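You operate a simulated robot arm through the tools that you are given. There is no shell and no other tool.

You run a simulated robot arm. Do the job below in one go: nothing can be reset, and whatever is moved stays where it is left.

JOB
Measure the Drip jar's Strength with a clean probe and log it.
Fine: rinse the probe before and after, dock it, set the orange slider to the reading and leave the meter on Strength; the jar, the other sliders, the knobs and the white button stay.

The check looks at the end state, three seconds after you hand in, the way a careful person would. Anything else that was tipped, shoved, dropped, spilled or broken makes it a failure.

ROBOT AND FRAMES
A 7-joint arm with a two-finger parallel gripper, fixed in place. Base frame: the origin is on the floor under the middle of its stand, x ahead of it, y to its left, z up; the work surface is at about z = 78.9. Units: cm, degrees, N and s.
With the tool pointing down near the work surface it reaches from about 22 to 68 cm from the base axis. Its first joint turns from -66.0 to 66.0 degrees. Payload 2.4 kg.
The TCP is the grasp point between the finger pads, 3 cm short of the fingertips. In the tool frame z runs along the fingers and y along their closing line. Largest opening 9.4 cm; finger width 2.8, thickness 1; the body of the gripper, 5 by 9.6 cm, starts 5.5 cm behind the TCP.
Orientation is told as [roll, pitch, yaw] about the base's x, y, z axes, in that order, counted from this pose: with the fingers straight down and closing along the base's y, the tool's x points along the base's -x, its y along +y and its z along -z.

CONTROLS
- The arm moves only by the tool arm_command. Its argument "moves" is a list of rows, each a list of 2 entries, a list of its own where there are three numbers: the shift along the base's x, y, z in m, then the turn, a rotation vector about the base's x, y, z in degrees. In form: [[[tx, ty, tz], [ax, ay, az]], ...]. A call has 1 to 20 rows; each row is the pose to reach, as a shift and turn from the pose commanded when the call began. "jaw" is the finger opening in m, from 0 to 0.094, set as the call begins (left out, the last holds). A row lasts 0.2 s, in which the tool goes at most 5 cm and 8.6 degrees; a call with a longer step from one row to the next is refused whole, and so is a gripper value outside its range. A pose out of reach is approached as far as the arm can. The call stops where the force on the tool passes 40 N (or 10 N more than at its start, if that is more) or the arm is blocked; 0.2 s more then pass. The fingers move at their own pace (about 15.3 cm/s each) and stop on an object; they squeeze with about 38 N. The grip force told is the motor's: it shows also when the fingers shut on nothing. Time passes only in rows, and 0.2 s behind the last, so rows that repeat a pose let the fingers close. The reply holds the time, the measured pose of the TCP, the force on the tool along the base axes, the opening and the grip force, in the units named above and with some noise, with the torque about the TCP (base axes, N m) and any sound that the robot's microphone picked up.
- Cameras (640 x 400 px; columns grow to the right, rows downward): "scene" is fixed at [4.23, 47.99, 144.6]; the picture's right is [-0.68, -0.73, 0.00], its down [-0.41, 0.38, -0.83] and it looks along [0.60, -0.57, -0.56] (base axes); focal length 348 px, centre (320, 200). "wrist" rides on the gripper at [7.6, 1.4, -10.2] in the tool frame; the picture's right is [-0.18, 0.98, 0.00], its down [-0.75, -0.14, -0.64] and it looks along [-0.63, -0.12, 0.77] (tool axes); focal length 243 px, centre (320, 200). There is no depth. A picture from a camera that has moved, and an enlarged one, comes with that camera's place and axes in the base frame and with its lens.
- get_image(camera): a new picture of that camera. It takes no simulated time.
- zoom(camera, box): a new picture of the part [left, top, right, bottom] of that camera's present view, enlarged. It takes no simulated time.
- close_job(): hands the job in; it is judged then, once.

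Places have to be worked out from the pictures, the camera data and where the tool is seen. Open the gripper and draw the arm clear of the work before you hand the job in, unless the task says otherwise.

The tools are called as name(argument=value, ...) on one line, values as JSON. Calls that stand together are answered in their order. arm_command: Moves the arm, as the interface text tells. Its arguments: {"type":"object","properties":{"moves":{"type":"array","items":{"type":"array"}},"jaw":{"type":"number"}},"required":["moves"]} The other tools are called the same way: get_image (camera) takes a picture; zoom (camera, box) takes an enlarged picture of a part of a camera's view; close_job () hands the job in.

At the start:

```text
time_s: 0.0
ee_pos: [32.27, 6.61, 116.0]
tool_rot: [0.1, 0.0, 0.0]
wrist_force: [1.1, 0.4, -0.1]
wrist_torque: [0.01, 0.0, 0.01]
width: 9.39
grasp_force: 0.0
```

scene: 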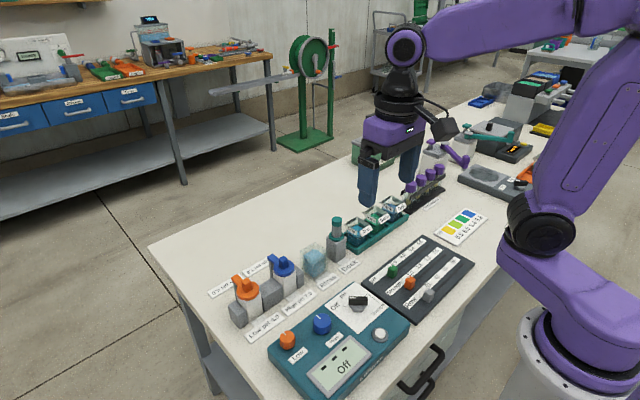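
wrist: 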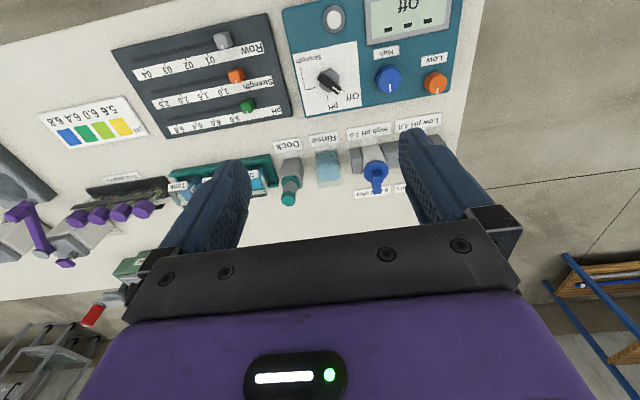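

I start by looking closely at the work area through both cameras.

zoom(camera="scene", box=[200, 220, 480, 400])

zoom(camera="scene", box=[320, 140, 500, 260])

zoom(camera="wrist", box=[260, 0, 480, 210])

zoom(camera="wrist", box=[0, 0, 300, 280])

```text
2.22 times, centred on (340, 310) of scene
camera zoom: at [4.23, 47.99, 144.6], right [-0.68, -0.73, 0.0], down [-0.41, 0.38, -0.83], along [0.6, -0.57, -0.56], focal length 773 px, centre (276, -44)
```

zoom: 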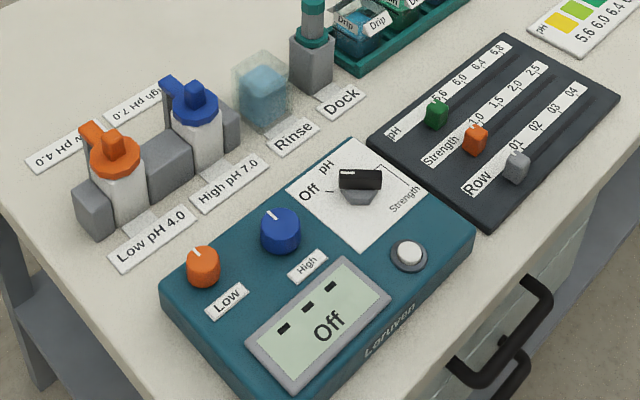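

```text
3.33 times, centred on (410, 200) of scene
camera zoom: at [4.23, 47.99, 144.6], right [-0.68, -0.73, 0.0], down [-0.41, 0.38, -0.83], along [0.6, -0.57, -0.56], focal length 1159 px, centre (20, 200)
```

zoom: 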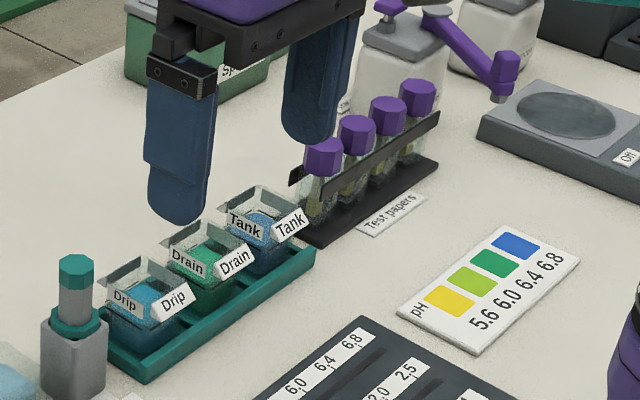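

```text
1.90 times, centred on (370, 105) of wrist
camera zoom: at [24.7, 7.97, 126.19], right [0.18, 0.98, 0.0], down [0.75, -0.14, 0.64], along [0.63, -0.12, -0.77], focal length 462 px, centre (225, 381)
```

zoom: 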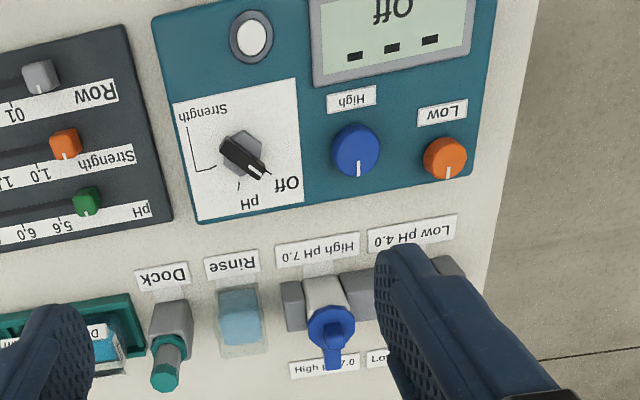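

```text
1.43 times, centred on (150, 140) of wrist
camera zoom: at [24.7, 7.97, 126.19], right [0.18, 0.98, 0.0], down [0.75, -0.14, 0.64], along [0.63, -0.12, -0.77], focal length 347 px, centre (563, 286)
```

zoom: 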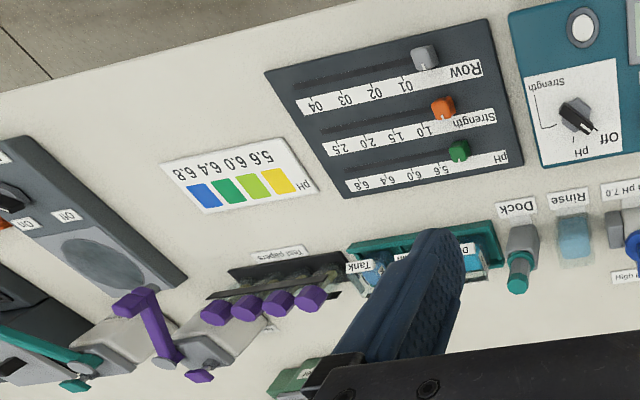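

Everything appears reachable: selector knob near (35, 8), sliders near (32, -8 to -24), dock near (53, -3.5), rinse near (53, 4) and the Drip jar near (52, -12). I take larger zooms of the selector, the sliders and the dock before I move.

zoom(camera="wrist", box=[290, 30, 390, 120])

zoom(camera="wrist", box=[105, 10, 295, 150])

zoom(camera="scene", box=[320, 275, 400, 335])

zoom(camera="scene", box=[295, 190, 415, 280])

zoom(camera="scene", box=[360, 230, 480, 320])

```text
4.44 times, centred on (340, 75) of wrist
camera zoom: at [24.7, 7.97, 126.19], right [0.18, 0.98, 0.0], down [0.75, -0.14, 0.64], along [0.63, -0.12, -0.77], focal length 1078 px, centre (231, 756)
```

zoom: 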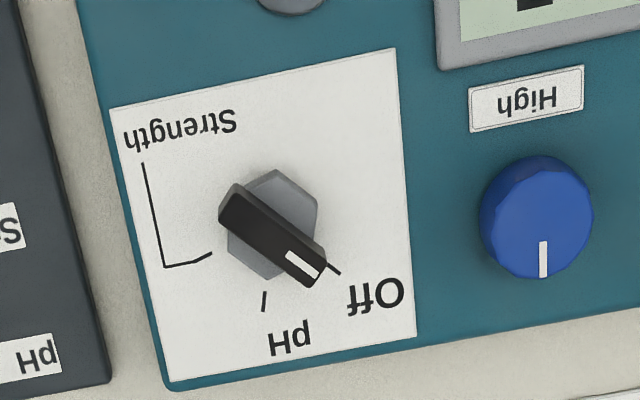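

```text
2.86 times, centred on (200, 80) of wrist
camera zoom: at [24.7, 7.97, 126.19], right [0.18, 0.98, 0.0], down [0.75, -0.14, 0.64], along [0.63, -0.12, -0.77], focal length 693 px, centre (663, 543)
```

zoom: 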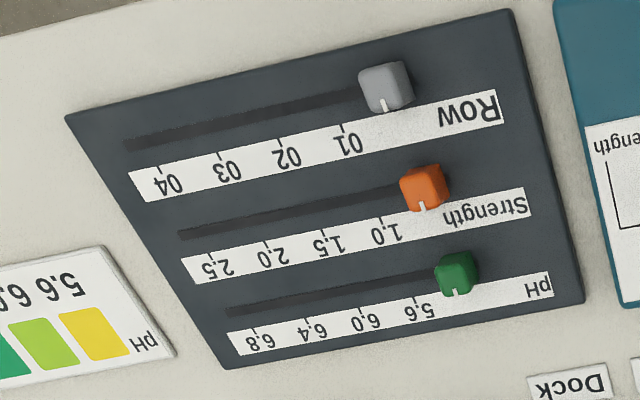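

```text
6.67 times, centred on (360, 305) of scene
camera zoom: at [4.23, 47.99, 144.6], right [-0.68, -0.73, 0.0], down [-0.41, 0.38, -0.83], along [0.6, -0.57, -0.56], focal length 2318 px, centre (53, -500)
```

zoom: 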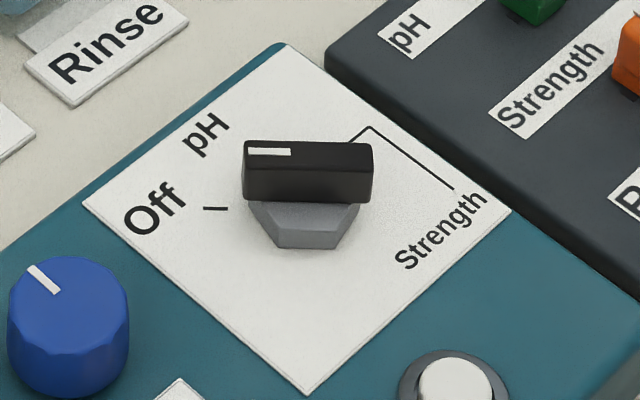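

```text
4.44 times, centred on (355, 235) of scene
camera zoom: at [4.23, 47.99, 144.6], right [-0.68, -0.73, 0.0], down [-0.41, 0.38, -0.83], along [0.6, -0.57, -0.56], focal length 1545 px, centre (164, 44)
```

zoom: 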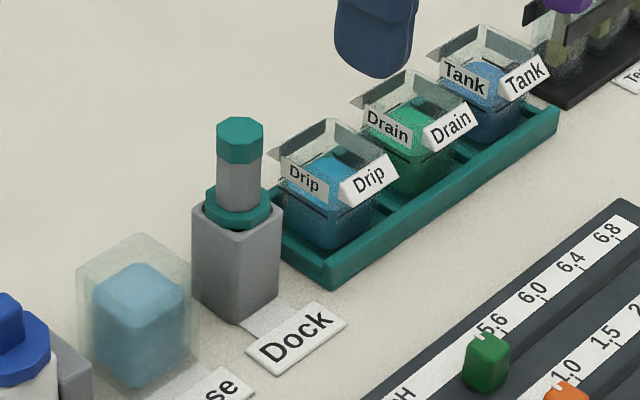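

```text
4.44 times, centred on (420, 275) of scene
camera zoom: at [4.23, 47.99, 144.6], right [-0.68, -0.73, 0.0], down [-0.41, 0.38, -0.83], along [0.6, -0.57, -0.56], focal length 1545 px, centre (-124, -133)
```

zoom: 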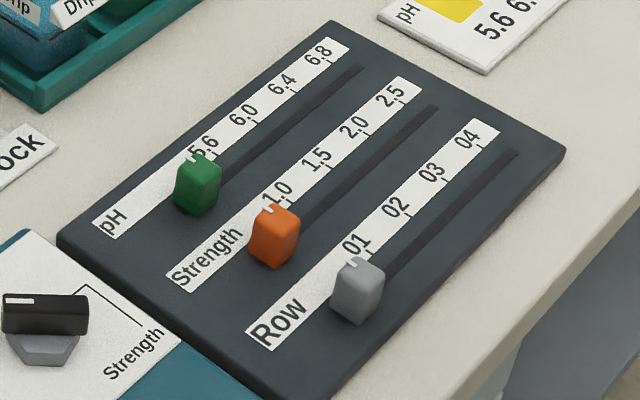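

The selector bar's top is near (35.4, 7.5, 84.7) and points to Off at about 47°. The Strength tick is near -72°. The docked probe's cap is near (53.1, -3.5, 90.5). I move over the dock area at a safe height to see the probe, rinse beaker and jars closely.

arm_command(moves=[[[0.013, -0.016, -0.023], [0, 0, 0]], [[0.026, -0.032, -0.047], [0, 0, 0]], [[0.039, -0.048, -0.07], [0, 0, 0]], [[0.052, -0.064, -0.093], [0, 0, 0]], [[0.065, -0.08, -0.117], [0, 0, 0]], [[0.077, -0.096, -0.14], [0, 0, 0]], [[0.077, -0.096, -0.14], [0, 0, 0]]])

get_image(camera="wrist")

get_image(camera="scene")

```text
time_s: 1.6
ee_pos: [40.19, -3.09, 101.95]
tool_rot: [-0.1, -0.1, 0.0]
wrist_force: [-0.1, -0.1, 0.2]
wrist_torque: [0.01, 0.0, -0.01]
width: 9.42
grasp_force: 0.0
```

```text
taken
camera wrist: at [32.43, -1.67, 112.2], right [0.18, 0.98, 0.0], down [0.75, -0.14, 0.64], along [0.63, -0.12, -0.77], focal length 243 px, centre (320, 200)
```

wrist: 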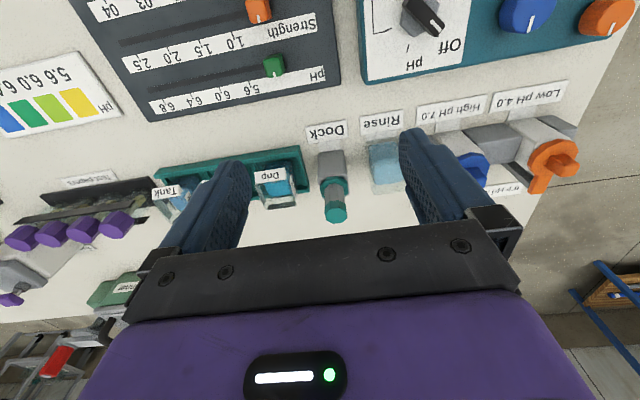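

```text
taken
```

scene: 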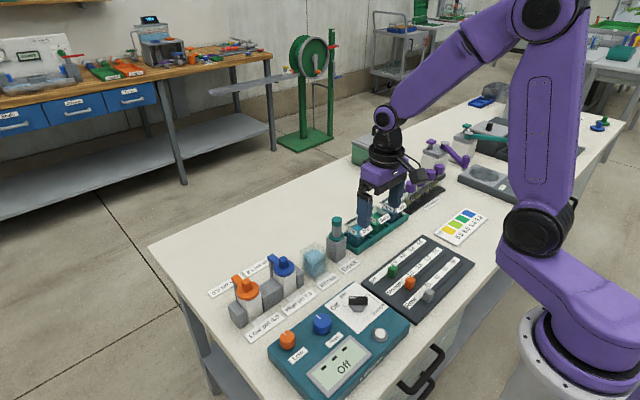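

The probe, rinse beaker and Drip jar lie between and beside the fingers. I zoom in to measure them.

zoom(camera="wrist", box=[290, 110, 410, 230])

zoom(camera="wrist", box=[150, 130, 310, 230])

```text
3.33 times, centred on (350, 170) of wrist
camera zoom: at [32.43, -1.67, 112.2], right [0.18, 0.98, 0.0], down [0.75, -0.14, 0.64], along [0.63, -0.12, -0.77], focal length 809 px, centre (220, 300)
```

zoom: 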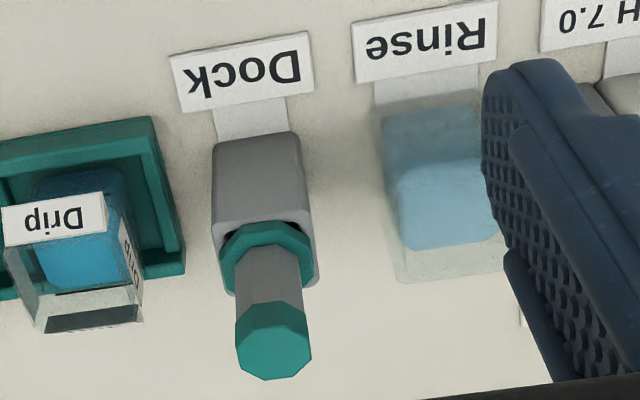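

```text
4.00 times, centred on (230, 180) of wrist
camera zoom: at [32.43, -1.67, 112.2], right [0.18, 0.98, 0.0], down [0.75, -0.14, 0.64], along [0.63, -0.12, -0.77], focal length 970 px, centre (680, 280)
```

zoom: 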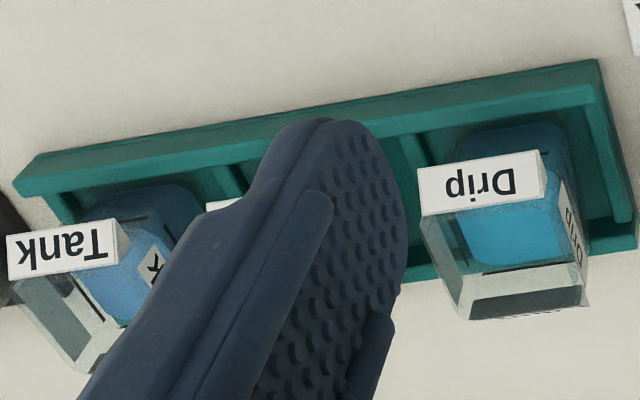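

The probe axis works out at about (52.9, -3.5) with its cap top at z ≈ 90.8. I shift sideways to see the Drip jar fully between the fingers.

arm_command(moves=[[[0.005, -0.025, 0.0], [0, 0, 0]], [[0.01, -0.05, 0.0], [0, 0, 0]], [[0.02, -0.08, 0.0], [0, 0, 0]], [[0.02, -0.08, 0.0], [0, 0, 0]]])

zoom(camera="wrist", box=[230, 100, 410, 230])

zoom(camera="scene", box=[295, 190, 415, 280])

```text
time_s: 2.6
ee_pos: [42.02, -11.07, 102.07]
tool_rot: [0.0, 0.0, 0.1]
wrist_force: [0.4, 0.2, -0.2]
wrist_torque: [0.0, 0.0, 0.02]
width: 9.39
grasp_force: 0.1
```

```text
3.08 times, centred on (320, 165) of wrist
camera zoom: at [34.35, -9.72, 112.23], right [0.18, 0.98, 0.0], down [0.75, -0.14, 0.64], along [0.63, -0.12, -0.77], focal length 746 px, centre (320, 308)
```

zoom: 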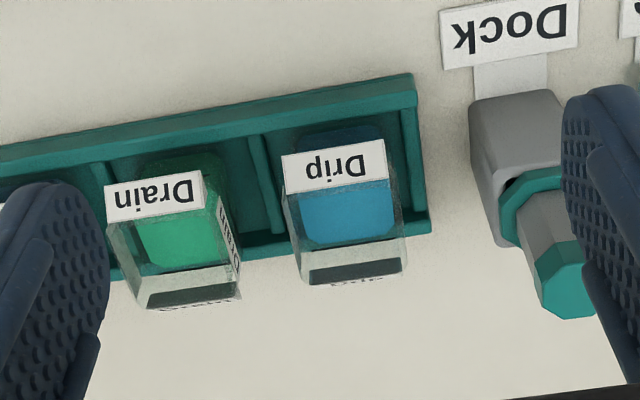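

```text
4.44 times, centred on (355, 235) of scene
camera zoom: at [4.23, 47.99, 144.6], right [-0.68, -0.73, 0.0], down [-0.41, 0.38, -0.83], along [0.6, -0.57, -0.56], focal length 1545 px, centre (164, 44)
```

zoom: 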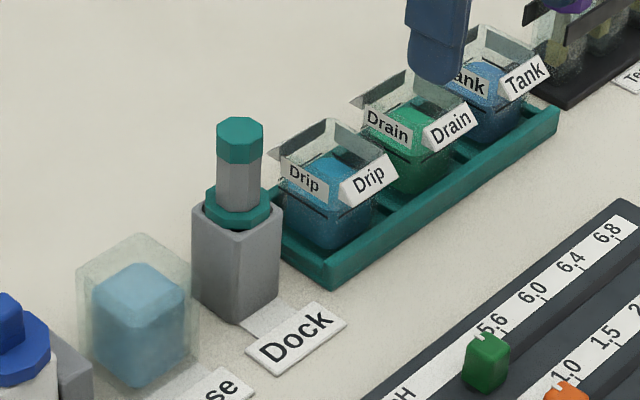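

The Drip jar's opening is centred near (53.05, -12.0), its rim is at z ≈ 84.5 and the liquid at about 82.3. Next I look at the rinse beaker the same way.

arm_command(moves=[[[0.0, 0.04, 0.0], [0, 0, 0]], [[0.0, 0.08, 0.0], [0, 0, 0]], [[0.0, 0.12, 0.0], [0, 0, 0]], [[0.0, 0.15, 0.0], [0, 0, 0]], [[0.0, 0.15, 0.0], [0, 0, 0]]])

zoom(camera="wrist", box=[230, 100, 410, 230])

get_image(camera="wrist")

```text
time_s: 3.8
ee_pos: [41.97, 4.0, 102.04]
tool_rot: [0.0, 0.0, 0.0]
wrist_force: [-0.3, 0.0, 0.5]
wrist_torque: [0.0, -0.01, -0.03]
width: 9.4
grasp_force: 0.0
```

```text
3.08 times, centred on (320, 165) of wrist
camera zoom: at [34.46, 5.49, 112.13], right [0.18, 0.98, 0.0], down [0.75, -0.14, 0.64], along [0.63, -0.12, -0.77], focal length 746 px, centre (320, 308)
```

zoom: 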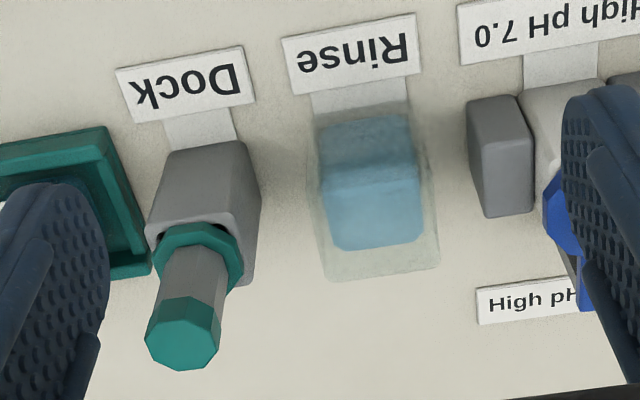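

```text
taken
camera wrist: at [34.46, 5.49, 112.13], right [0.18, 0.98, 0.0], down [0.75, -0.14, 0.64], along [0.63, -0.12, -0.77], focal length 243 px, centre (320, 200)
```

wrist: 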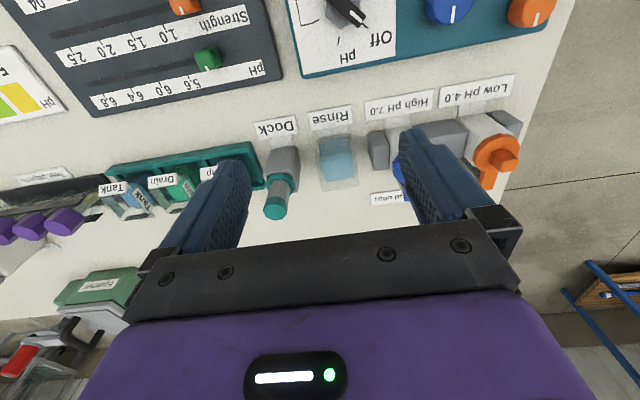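

The rinse beaker is centred near (52.7, 4.5), its rim is at z ≈ 85.2 and the water near 83.2. The selector comes first: I move above it, turn the tool +47° so the fingers straddle the bar, and part-close the jaw to 4.5 cm.

arm_command(moves=[[[-0.011, 0.006, 0.0], [0, 0, 6]], [[-0.022, 0.012, -0.01], [0, 0, 13]], [[-0.033, 0.018, -0.02], [0, 0, 20]], [[-0.044, 0.023, -0.03], [0, 0, 27]], [[-0.055, 0.029, -0.04], [0, 0, 34]], [[-0.0657, 0.035, -0.05], [0, 0, 41]], [[-0.0657, 0.035, -0.06], [0, 0, 47]], [[-0.0657, 0.035, -0.06], [0, 0, 47]]], jaw=0.045)

get_image(camera="wrist")

zoom(camera="scene", box=[280, 220, 440, 340])

```text
time_s: 5.6
ee_pos: [35.44, 7.57, 96.04]
tool_rot: [0.0, -0.1, 47.2]
wrist_force: [0.3, 0.5, -0.9]
wrist_torque: [-0.01, -0.01, -0.01]
width: 4.5
grasp_force: 0.0
```

```text
taken
camera wrist: at [29.23, 2.84, 106.14], right [-0.6, 0.8, 0.0], down [0.62, 0.46, 0.64], along [0.52, 0.38, -0.77], focal length 243 px, centre (320, 200)
```

wrist: 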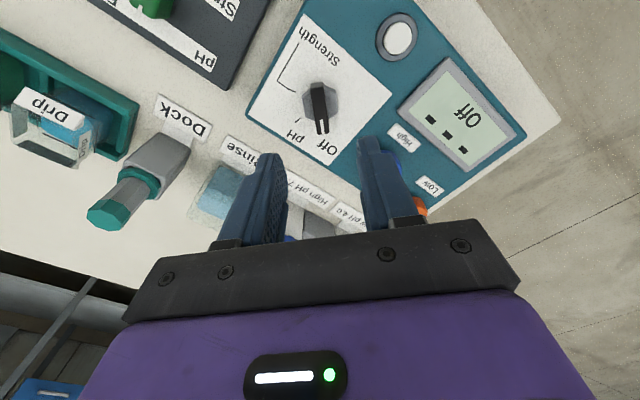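

```text
3.33 times, centred on (360, 280) of scene
camera zoom: at [4.23, 47.99, 144.6], right [-0.68, -0.73, 0.0], down [-0.41, 0.38, -0.83], along [0.6, -0.57, -0.56], focal length 1159 px, centre (187, -67)
```

zoom: 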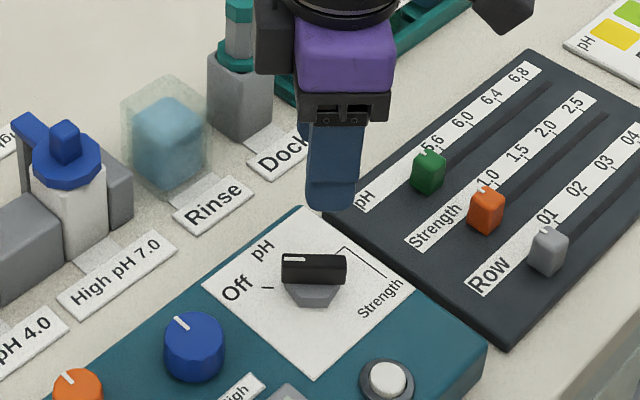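

The tool is at yaw 47° above the knob. If it is centred, the bar's top should appear at about (320, 110) in the wrist view, so I zoom in to check.

zoom(camera="wrist", box=[280, 70, 360, 150])

```text
5.00 times, centred on (320, 110) of wrist
camera zoom: at [29.23, 2.84, 106.14], right [-0.6, 0.8, 0.0], down [0.62, 0.46, 0.64], along [0.52, 0.38, -0.77], focal length 1213 px, centre (320, 650)
```

zoom: 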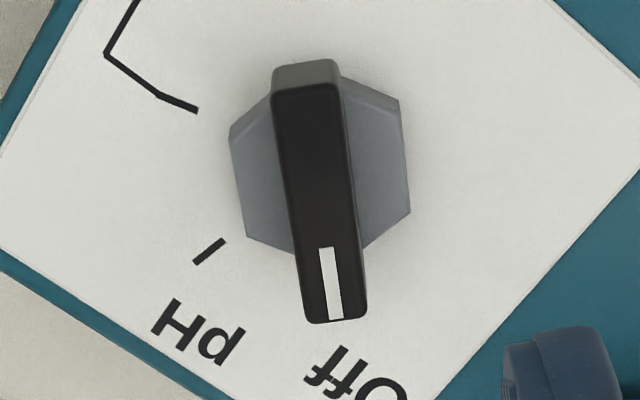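

The bar's top is within a millimetre of the tool axis, and its angle works out to about 44°. I turn back 2.7° and lower so the fingertips reach z ≈ 83.6, level with the bar and above the grey hex base.

arm_command(moves=[[[0, 0, -0.02], [0, 0, -1]], [[0, 0, -0.04], [0, 0, -2.7]], [[0, 0, -0.06], [0, 0, -2.7]], [[0, 0, -0.075], [0, 0, -2.7]], [[0, 0, -0.085], [0, 0, -2.7]], [[0, 0, -0.0942], [0, 0, -2.7]], [[0, 0, -0.0942], [0, 0, -2.7]]])

get_image(camera="wrist")

zoom(camera="scene", box=[300, 250, 420, 340])

```text
time_s: 7.2
ee_pos: [35.5, 7.51, 86.63]
tool_rot: [-0.1, 0.0, 44.4]
wrist_force: [-0.1, 0.6, 0.2]
wrist_torque: [0.0, 0.01, 0.03]
width: 4.49
grasp_force: 0.1
```

```text
taken
camera wrist: at [29.03, 3.16, 96.76], right [-0.56, 0.83, 0.0], down [0.64, 0.43, 0.64], along [0.53, 0.36, -0.77], focal length 243 px, centre (320, 200)
```

wrist: 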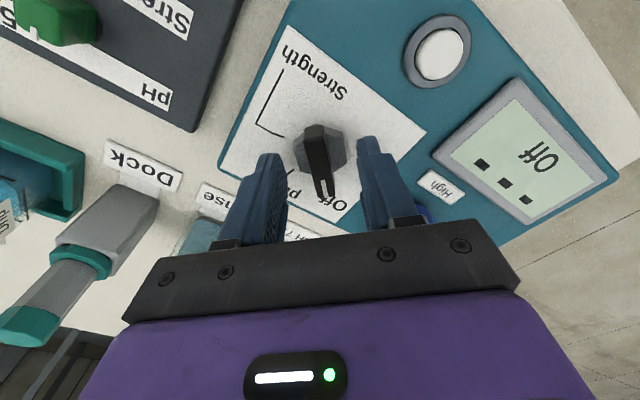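

```text
4.44 times, centred on (360, 295) of scene
camera zoom: at [4.23, 47.99, 144.6], right [-0.68, -0.73, 0.0], down [-0.41, 0.38, -0.83], along [0.6, -0.57, -0.56], focal length 1545 px, centre (142, -222)
```

zoom: 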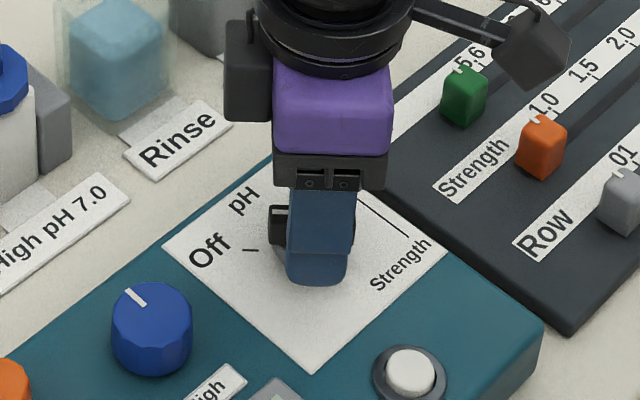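

The fingers straddle the bar. I close on it and hold still.

arm_command(moves=[[[0, 0, 0], [0, 0, 0]], [[0, 0, 0], [0, 0, 0]], [[0, 0, 0], [0, 0, 0]]], jaw=0.008)

```text
time_s: 8.0
ee_pos: [35.5, 7.49, 86.56]
tool_rot: [0.0, 0.0, 44.4]
wrist_force: [-2.0, 4.3, -6.9]
wrist_torque: [0.49, -0.33, 0.02]
width: 1.2
grasp_force: 45.2
```

The bar is held at 1.2 cm with small side forces. I turn the first part, -60° clockwise seen from above, in small steps and watch the forces.

arm_command(moves=[[[0, 0, 0], [0, 0, -5]], [[0, 0, 0], [0, 0, -11]], [[0, 0, 0], [0, 0, -18]], [[0, 0, 0], [0, 0, -25]], [[0, 0, 0], [0, 0, -32]], [[0, 0, 0], [0, 0, -39]], [[0, 0, 0], [0, 0, -46]], [[0, 0, 0], [0, 0, -53]], [[0, 0, 0], [0, 0, -60]]])

get_image(camera="wrist")

zoom(camera="scene", box=[280, 250, 420, 390])

```text
time_s: 10.0
ee_pos: [35.47, 7.48, 86.73]
tool_rot: [-0.1, 0.0, -15.7]
wrist_force: [-2.0, 18.4, -25.4]
wrist_torque: [0.11, -1.01, 0.03]
width: 1.17
grasp_force: 45.1
```

```text
taken
camera wrist: at [28.52, 10.95, 96.77], right [0.44, 0.9, 0.0], down [0.69, -0.34, 0.64], along [0.57, -0.29, -0.77], focal length 243 px, centre (320, 200)
```

wrist: 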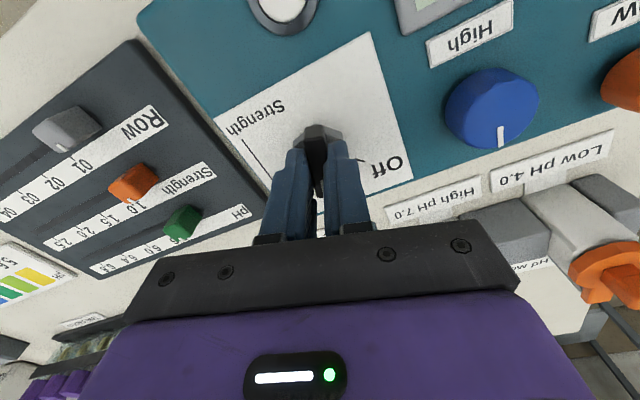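

```text
2.86 times, centred on (350, 320) of scene
camera zoom: at [4.25, 48.05, 144.58], right [-0.68, -0.73, 0.0], down [-0.41, 0.38, -0.83], along [0.6, -0.57, -0.56], focal length 993 px, centre (234, -143)
```

zoom: 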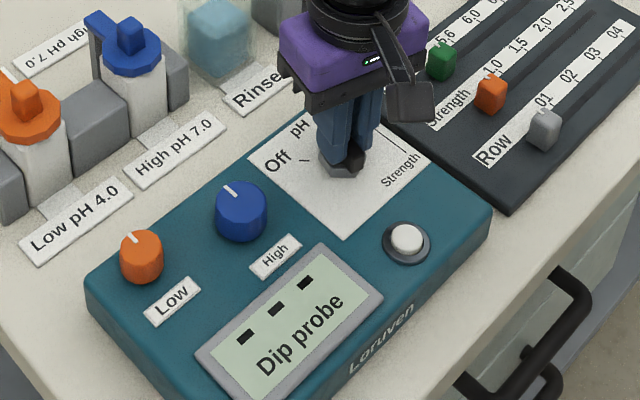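

The knob has turned to pH and the display now says "Dip probe", but a load has built up (Fy 18 N, Fz -25 N). I open the jaw to let the strain go before re-gripping.

arm_command(moves=[[[0, 0, 0], [0, 0, -60]], [[0, 0, 0], [0, 0, -60]]], jaw=0.045)

```text
refused: row 1 steps farther than a row can; nothing moved
```

That call repeated an old offset and was refused, so nothing moved. I open the jaw in place with zero offset.

arm_command(moves=[[[0, 0, 0], [0, 0, 0]], [[0, 0, 0], [0, 0, 0]]], jaw=0.045)

get_image(camera="wrist")

zoom(camera="scene", box=[280, 250, 420, 390])

```text
time_s: 10.6
ee_pos: [35.52, 7.45, 86.68]
tool_rot: [0.0, 0.0, -15.7]
wrist_force: [-0.4, -0.7, 0.2]
wrist_torque: [-0.03, 0.0, 0.01]
width: 4.5
grasp_force: 0.1
```

```text
taken
camera wrist: at [28.53, 10.86, 96.81], right [0.44, 0.9, 0.0], down [0.69, -0.34, 0.64], along [0.58, -0.28, -0.77], focal length 243 px, centre (320, 200)
```

wrist: 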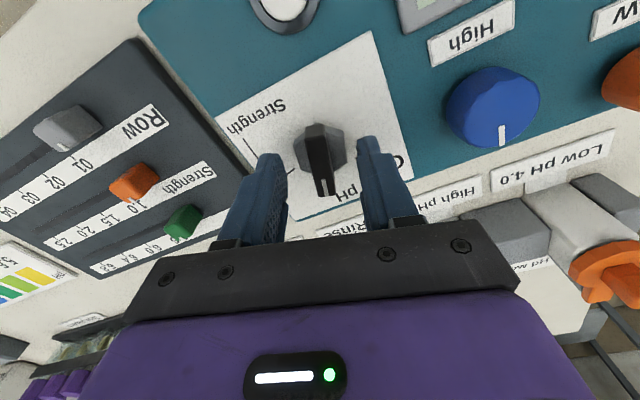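

```text
2.86 times, centred on (350, 320) of scene
camera zoom: at [4.23, 47.99, 144.6], right [-0.68, -0.73, 0.0], down [-0.41, 0.38, -0.83], along [0.6, -0.57, -0.56], focal length 993 px, centre (234, -143)
```

zoom: 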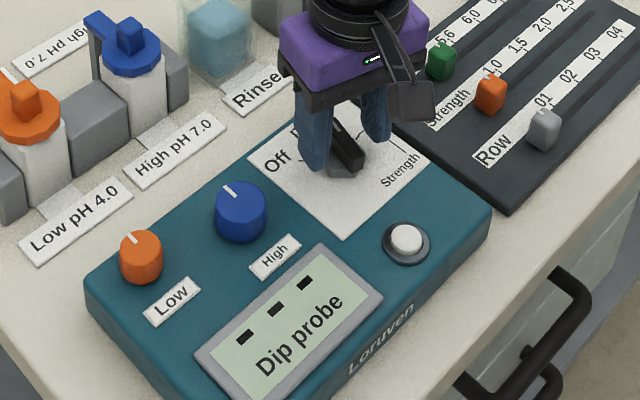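

The knob stays at pH and the meter has not moved. I zoom to see how far the bar's centre is from the tool axis before I grip again.

zoom(camera="wrist", box=[270, 100, 370, 220])

```text
3.33 times, centred on (320, 160) of wrist
camera zoom: at [28.53, 10.86, 96.81], right [0.44, 0.9, 0.0], down [0.69, -0.34, 0.64], along [0.58, -0.28, -0.77], focal length 809 px, centre (320, 333)
```

zoom: 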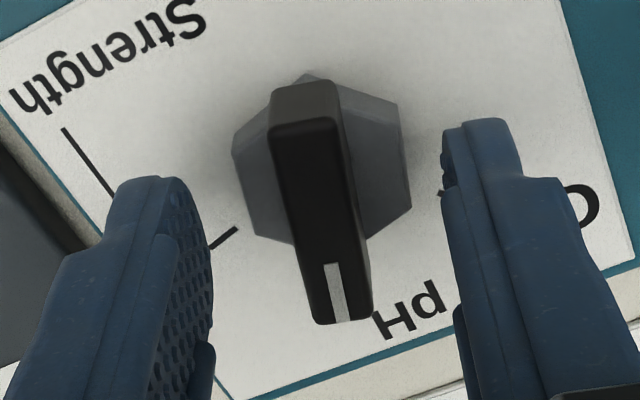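

The bar centre sits about 1 mm off the tool axis toward +y and +x. I shift by (0.10, 0.08) cm, raise 1.5 mm off the hex base and grip again.

arm_command(moves=[[[0.001, 0.0008, 0.0015], [0, 0, -0.7]], [[0.001, 0.0008, 0.0015], [0, 0, -0.7]]])

arm_command(moves=[[[0, 0, 0], [0, 0, 0]], [[0, 0, 0], [0, 0, 0]], [[0, 0, 0], [0, 0, 0]]], jaw=0.008)

```text
time_s: 11.2
ee_pos: [35.51, 7.65, 86.86]
tool_rot: [0.0, -0.1, -16.3]
wrist_force: [-0.3, -0.4, 0.1]
wrist_torque: [0.02, 0.02, 0.04]
width: 4.49
grasp_force: 0.1
```

```text
time_s: 12.0
ee_pos: [35.52, 7.4, 86.84]
tool_rot: [-0.1, 0.1, -16.4]
wrist_force: [-0.8, -10.5, 2.8]
wrist_torque: [-0.2, 0.13, 0.06]
width: 1.2
grasp_force: 45.1
```

The 10 N pull toward -y says the true centre is slightly to the -y side. I back off 0.7 mm in y and turn another 20°, watching the load.

arm_command(moves=[[[0, -0.0007, 0], [0, 0, 0]], [[0, -0.0007, 0], [0, 0, -5]], [[0, -0.0007, 0], [0, 0, -10]], [[0, -0.0007, 0], [0, 0, -15]], [[0, -0.0007, 0], [0, 0, -20]]])

```text
time_s: 13.2
ee_pos: [35.65, 7.46, 86.81]
tool_rot: [-0.1, 0.1, -36.4]
wrist_force: [-3.8, -1.9, 25.3]
wrist_torque: [0.26, 0.54, -0.02]
width: 1.2
grasp_force: 45.5
```

Side load is small now, but there is 25 N upward on the tool. I raise 0.7 mm to see how the load answers.

arm_command(moves=[[[0, 0, 0.0007], [0, 0, 0]], [[0, 0, 0.0007], [0, 0, 0]]])

```text
time_s: 13.8
ee_pos: [35.45, 7.6, 86.76]
tool_rot: [0.0, -0.1, -36.3]
wrist_force: [-4.7, 2.2, -10.8]
wrist_torque: [-0.75, -1.09, 0.05]
width: 1.17
grasp_force: 44.7
```

A 0.7 mm lift changes the load by 36 N, so the grip is very stiff but under control. I lower 0.2 mm and turn a further 20°.

arm_command(moves=[[[0, 0, -0.0002], [0, 0, -5]], [[0, 0, -0.0002], [0, 0, -10]], [[0, 0, -0.0002], [0, 0, -15]], [[0, 0, -0.0002], [0, 0, -20]]])

```text
time_s: 14.8
ee_pos: [35.37, 7.51, 86.76]
tool_rot: [-0.1, 0.0, -56.4]
wrist_force: [-2.0, 4.1, -27.2]
wrist_torque: [-0.35, -0.4, -0.01]
width: 1.16
grasp_force: 45.3
```

The pull is downward at 27 N, so I lower 0.4 mm while I finish the turn to about -75°.

arm_command(moves=[[[0, 0, -0.0004], [0, 0, 0]], [[0, 0, -0.0004], [0, 0, -5]], [[0, 0, -0.0004], [0, 0, -10]], [[0, 0, -0.0004], [0, 0, -15]], [[0, 0, -0.0004], [0, 0, -18.6]], [[0, 0, -0.0004], [0, 0, -18.6]]])

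zoom(camera="scene", box=[280, 250, 420, 390])

get_image(camera="wrist")

```text
time_s: 16.2
ee_pos: [35.51, 7.52, 86.69]
tool_rot: [0.0, 0.0, -75.0]
wrist_force: [-7.3, 1.0, 5.5]
wrist_torque: [-0.28, 0.1, 0.07]
width: 1.13
grasp_force: 45.1
```

```text
2.86 times, centred on (350, 320) of scene
camera zoom: at [4.21, 48.0, 144.6], right [-0.68, -0.73, 0.0], down [-0.41, 0.38, -0.83], along [0.6, -0.57, -0.56], focal length 993 px, centre (234, -143)
```

zoom: 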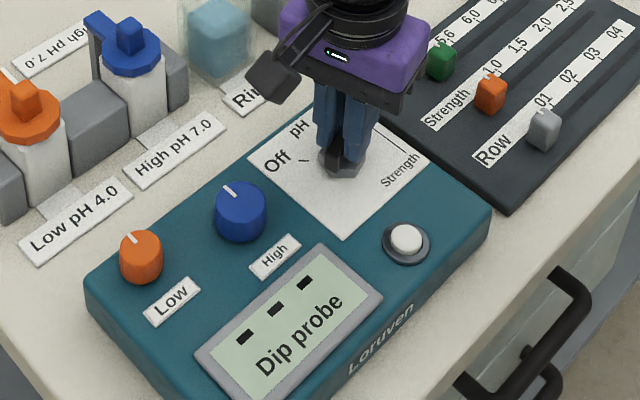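

```text
taken
camera wrist: at [34.92, 15.19, 96.94], right [1.0, 0.08, 0.0], down [0.06, -0.76, 0.64], along [0.05, -0.64, -0.77], focal length 243 px, centre (320, 200)
```

wrist: 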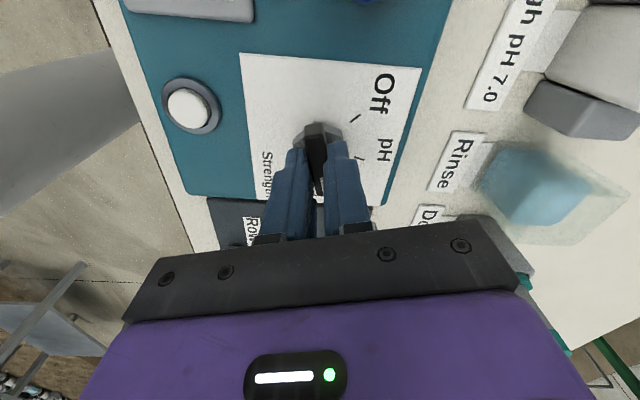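

The bar should now point at Strength. I open the jaw, then rise straight up and look.

arm_command(moves=[[[0, 0, 0], [0, 0, 0]], [[0, 0, 0], [0, 0, 0]], [[0, 0, 0.03], [0, 0, 0]], [[0, 0, 0.06], [0, 0, 0]], [[0, 0, 0.1], [0, 0, 0]], [[0, 0, 0.1], [0, 0, 0]]], jaw=0.045)

get_image(camera="wrist")

zoom(camera="scene", box=[280, 250, 420, 390])

```text
time_s: 17.6
ee_pos: [35.61, 7.51, 96.78]
tool_rot: [0.0, -0.1, -74.8]
wrist_force: [-0.2, 0.2, -0.4]
wrist_torque: [0.01, -0.01, 0.04]
width: 4.5
grasp_force: 0.1
```

```text
taken
camera wrist: at [35.04, 15.27, 107.0], right [1.0, 0.08, 0.0], down [0.06, -0.76, 0.64], along [0.05, -0.64, -0.77], focal length 243 px, centre (320, 200)
```

wrist: 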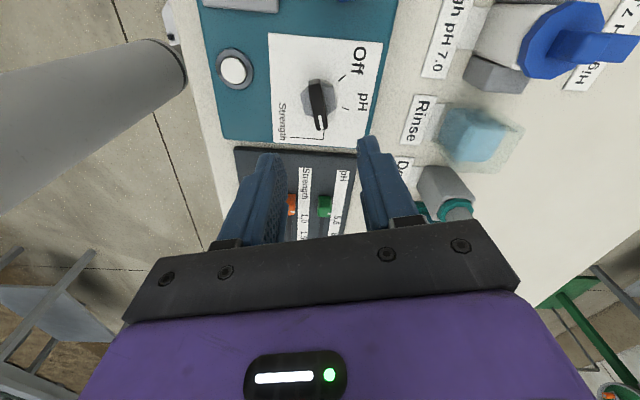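

```text
2.86 times, centred on (350, 320) of scene
camera zoom: at [4.23, 47.99, 144.6], right [-0.68, -0.73, 0.0], down [-0.41, 0.38, -0.83], along [0.6, -0.57, -0.56], focal length 993 px, centre (234, -143)
```

zoom: 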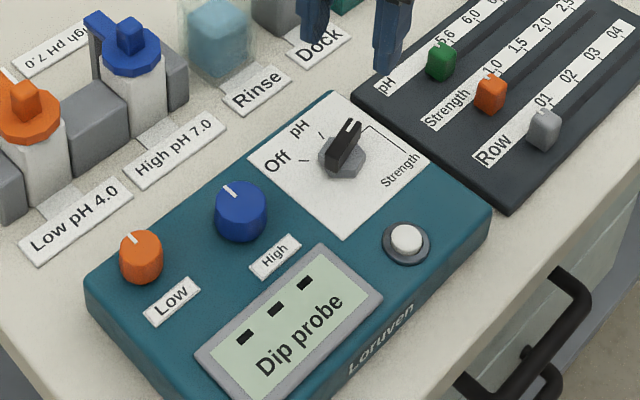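

zoom(camera="wrist", box=[270, 30, 390, 150])

zoom(camera="scene", box=[320, 275, 400, 335])

```text
3.33 times, centred on (330, 90) of wrist
camera zoom: at [35.04, 15.27, 107.0], right [1.0, 0.08, 0.0], down [0.06, -0.76, 0.64], along [0.05, -0.64, -0.77], focal length 809 px, centre (287, 567)
```

zoom: 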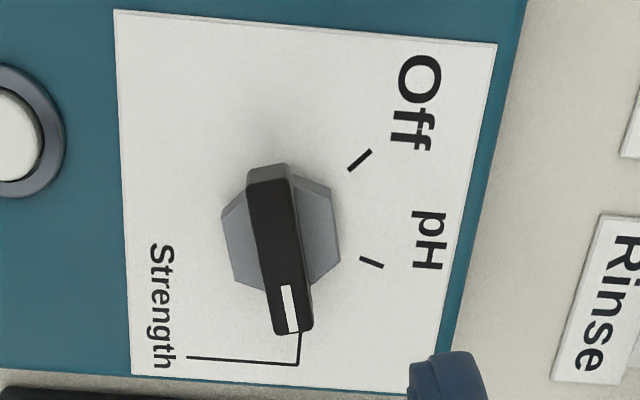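

```text
6.67 times, centred on (360, 305) of scene
camera zoom: at [4.23, 47.99, 144.6], right [-0.68, -0.73, 0.0], down [-0.41, 0.38, -0.83], along [0.6, -0.57, -0.56], focal length 2318 px, centre (53, -500)
```

zoom: 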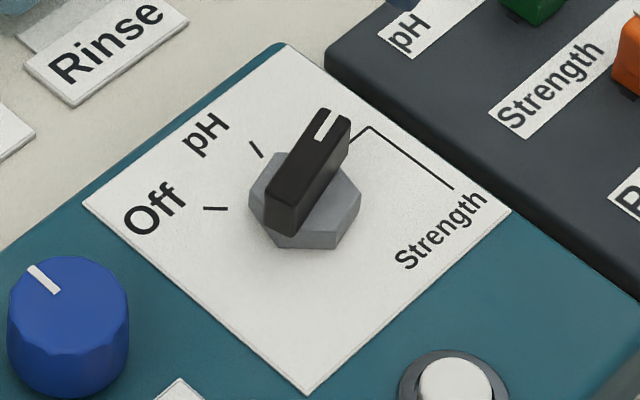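

The pointer sits on the Strength tick and the display says "Dip probe", so the selector is done. Next I return the tool to yaw 0, open the jaw to 7 cm and go above the docked probe at (52.9, -3.5).

arm_command(moves=[[[0.01, -0.006, 0.02], [0, 0, 7.5]], [[0.03, -0.018, 0.04], [0, 0, 15]], [[0.05, -0.03, 0.05], [0, 0, 22.5]], [[0.07, -0.043, 0.05], [0, 0, 30]], [[0.09, -0.056, 0.05], [0, 0, 37.5]], [[0.11, -0.07, 0.05], [0, 0, 45]], [[0.13, -0.083, 0.05], [0, 0, 52.5]], [[0.15, -0.096, 0.05], [0, 0, 60]], [[0.165, -0.105, 0.047], [0, 0, 67.5]], [[0.1735, -0.11, 0.043], [0, 0, 75]], [[0.1735, -0.11, 0.043], [0, 0, 75]]], jaw=0.07)

get_image(camera="wrist")

zoom(camera="scene", box=[280, 160, 420, 290])

```text
time_s: 20.0
ee_pos: [52.8, -3.63, 100.95]
tool_rot: [0.0, 0.0, 0.2]
wrist_force: [-0.6, -0.5, -0.3]
wrist_torque: [-0.03, 0.0, -0.02]
width: 7.0
grasp_force: 0.1
```

```text
taken
camera wrist: at [45.27, -2.17, 111.22], right [0.18, 0.98, 0.0], down [0.75, -0.14, 0.64], along [0.63, -0.12, -0.77], focal length 243 px, centre (320, 200)
```

wrist: 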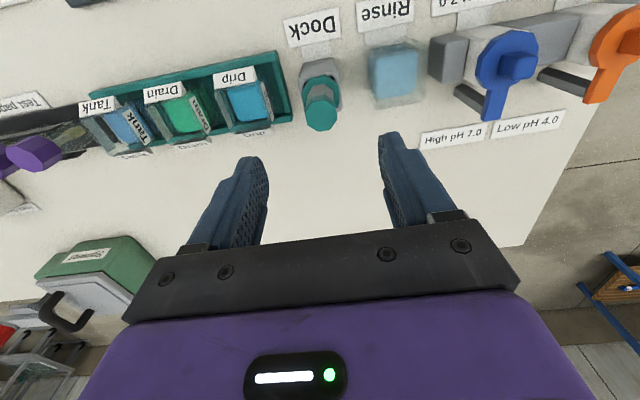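

```text
3.08 times, centred on (350, 225) of scene
camera zoom: at [4.23, 47.99, 144.6], right [-0.68, -0.73, 0.0], down [-0.41, 0.38, -0.83], along [0.6, -0.57, -0.56], focal length 1070 px, centre (228, 123)
```

zoom: 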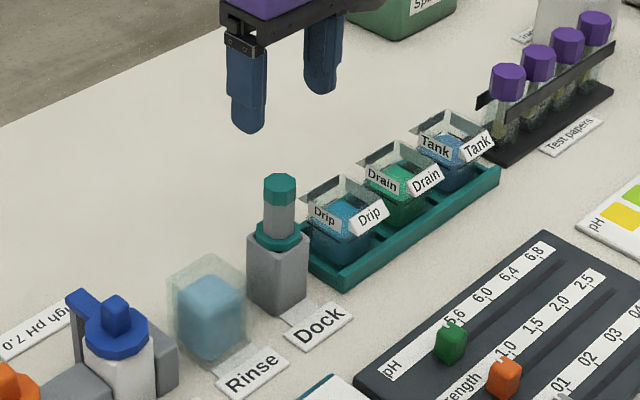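

By projection the cap should appear at (320, 115), and it is seen close to (321, 115). I zoom to refine this.

zoom(camera="wrist", box=[280, 50, 360, 150])

zoom(camera="wrist", box=[200, 40, 300, 160])

zoom(camera="wrist", box=[350, 20, 450, 120])

```text
4.00 times, centred on (320, 100) of wrist
camera zoom: at [45.27, -2.17, 111.22], right [0.18, 0.98, 0.0], down [0.75, -0.14, 0.64], along [0.63, -0.12, -0.77], focal length 970 px, centre (320, 600)
```

zoom: 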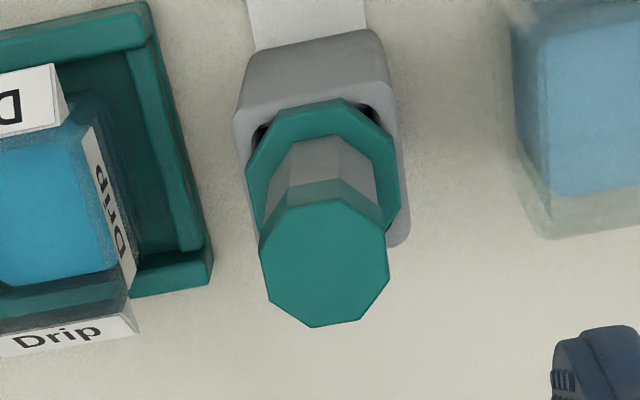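

```text
3.33 times, centred on (250, 100) of wrist
camera zoom: at [45.27, -2.17, 111.22], right [0.18, 0.98, 0.0], down [0.75, -0.14, 0.64], along [0.63, -0.12, -0.77], focal length 809 px, centre (553, 533)
```

zoom: 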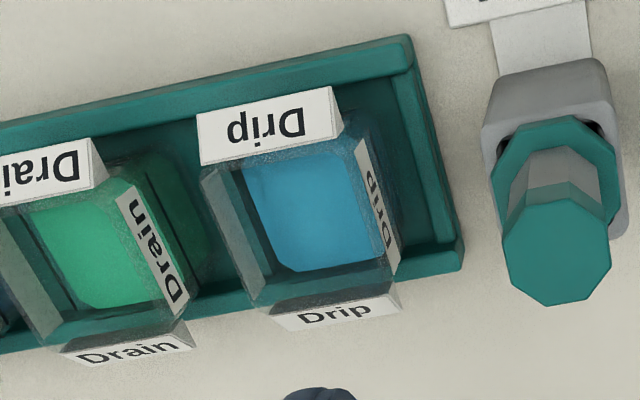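

```text
4.00 times, centred on (400, 70) of wrist
camera zoom: at [45.27, -2.17, 111.22], right [0.18, 0.98, 0.0], down [0.75, -0.14, 0.64], along [0.63, -0.12, -0.77], focal length 970 px, centre (0, 720)
```

zoom: 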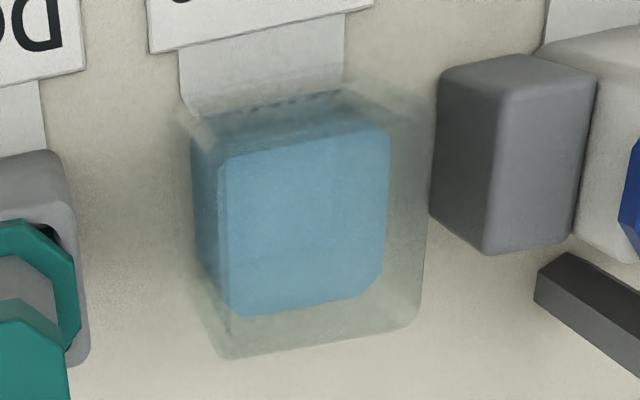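

The cap is 1 mm toward +y of the tool axis and its flat faces line up with the jaw. I shift 1 mm and lower to TCP z = 89.5, with the fingertips at 86.5, above the collar.

arm_command(moves=[[[0, 0.001, -0.025], [0, 0, 0]], [[0, 0.001, -0.05], [0, 0, 0]], [[0, 0.001, -0.075], [0, 0, 0]], [[0, 0.001, -0.1], [0, 0, 0]], [[0, 0.001, -0.115], [0, 0, 0]], [[0, 0.001, -0.115], [0, 0, 0]]])

get_image(camera="wrist")

zoom(camera="scene", box=[280, 180, 400, 280])

```text
time_s: 21.4
ee_pos: [52.78, -3.36, 89.59]
tool_rot: [0.0, 0.0, 0.0]
wrist_force: [-0.1, -0.1, -0.6]
wrist_torque: [0.0, 0.02, 0.02]
width: 7.0
grasp_force: 0.1
```

```text
taken
camera wrist: at [45.2, -2.0, 99.69], right [0.18, 0.98, 0.0], down [0.75, -0.14, 0.64], along [0.63, -0.12, -0.77], focal length 243 px, centre (320, 200)
```

wrist: 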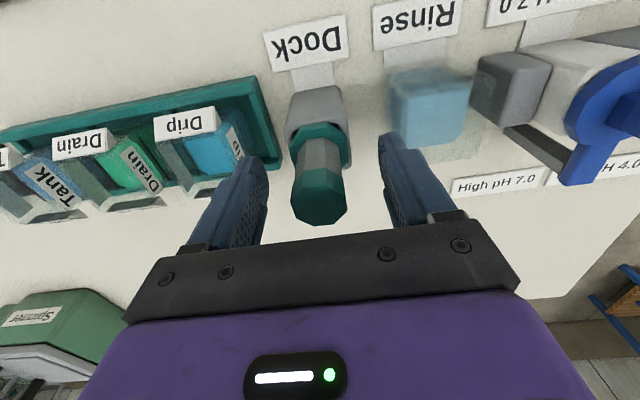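

```text
4.00 times, centred on (340, 230) of scene
camera zoom: at [4.23, 47.99, 144.6], right [-0.68, -0.73, 0.0], down [-0.41, 0.38, -0.83], along [0.6, -0.57, -0.56], focal length 1391 px, centre (240, 80)
```

zoom: 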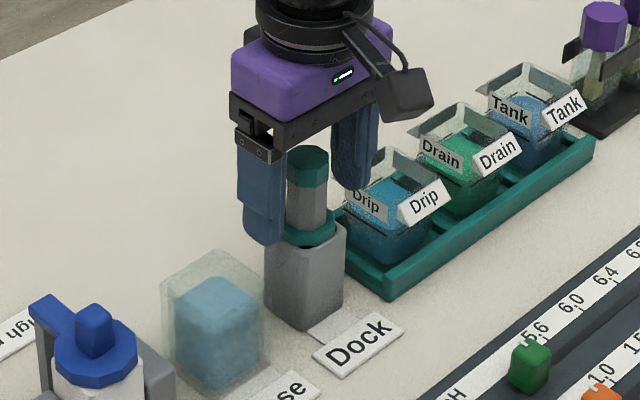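

The cap sits centred between the fingers. I close on it and hold.

arm_command(moves=[[[0, 0, 0], [0, 0, 0]], [[0, 0, 0], [0, 0, 0]], [[0, 0, 0], [0, 0, 0]]], jaw=0.015)

get_image(camera="wrist")

```text
time_s: 22.2
ee_pos: [52.79, -3.37, 89.53]
tool_rot: [0.0, 0.0, -0.1]
wrist_force: [-1.0, 0.6, -0.4]
wrist_torque: [0.03, 0.01, 0.0]
width: 2.53
grasp_force: 38.1
```

```text
taken
camera wrist: at [45.19, -2.0, 99.7], right [0.18, 0.98, 0.0], down [0.75, -0.14, 0.64], along [0.63, -0.12, -0.77], focal length 243 px, centre (320, 200)
```

wrist: 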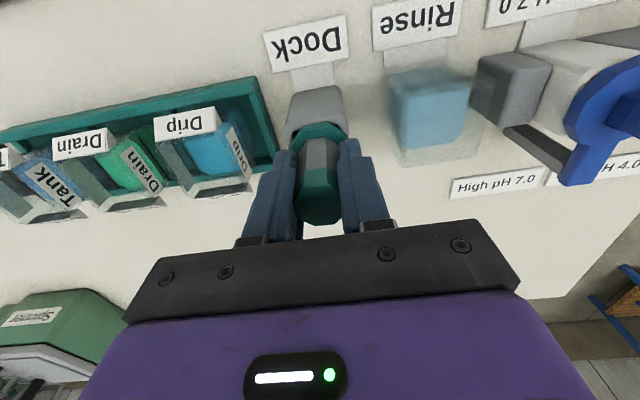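

The grip is 2.53 cm wide with almost no side load. I lift straight up, 1 cm slowly at first and then to 9 cm.

arm_command(moves=[[[0, 0, 0.005], [0, 0, 0]], [[0, 0, 0.01], [0, 0, 0]], [[0, 0, 0.02], [0, 0, 0]], [[0, 0, 0.035], [0, 0, 0]], [[0, 0, 0.05], [0, 0, 0]], [[0, 0, 0.07], [0, 0, 0]], [[0, 0, 0.09], [0, 0, 0]], [[0, 0, 0.09], [0, 0, 0]]])

zoom(camera="scene", box=[270, 160, 410, 280])

get_image(camera="wrist")

```text
time_s: 24.0
ee_pos: [52.92, -3.46, 98.62]
tool_rot: [0.0, 0.0, 0.0]
wrist_force: [0.7, 0.3, -1.9]
wrist_torque: [0.02, -0.01, 0.0]
width: 2.55
grasp_force: 37.9
```

```text
3.33 times, centred on (340, 220) of scene
camera zoom: at [4.23, 47.99, 144.6], right [-0.68, -0.73, 0.0], down [-0.41, 0.38, -0.83], along [0.6, -0.57, -0.56], focal length 1159 px, centre (253, 133)
```

zoom: 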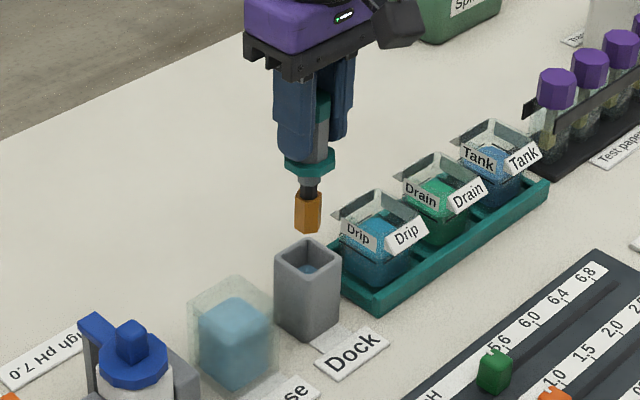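

```text
taken
camera wrist: at [45.32, -2.02, 108.78], right [0.18, 0.98, 0.0], down [0.75, -0.14, 0.64], along [0.63, -0.12, -0.77], focal length 243 px, centre (320, 200)
```

wrist: 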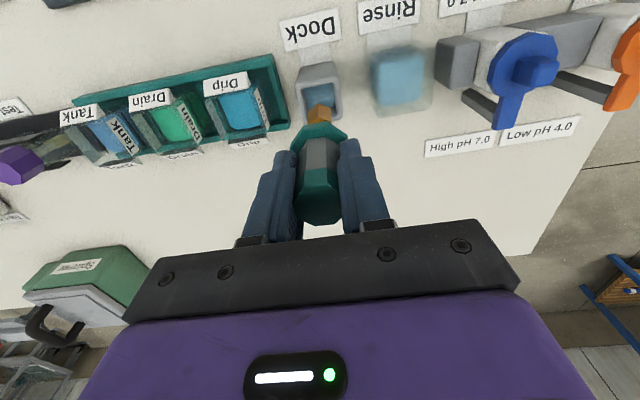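

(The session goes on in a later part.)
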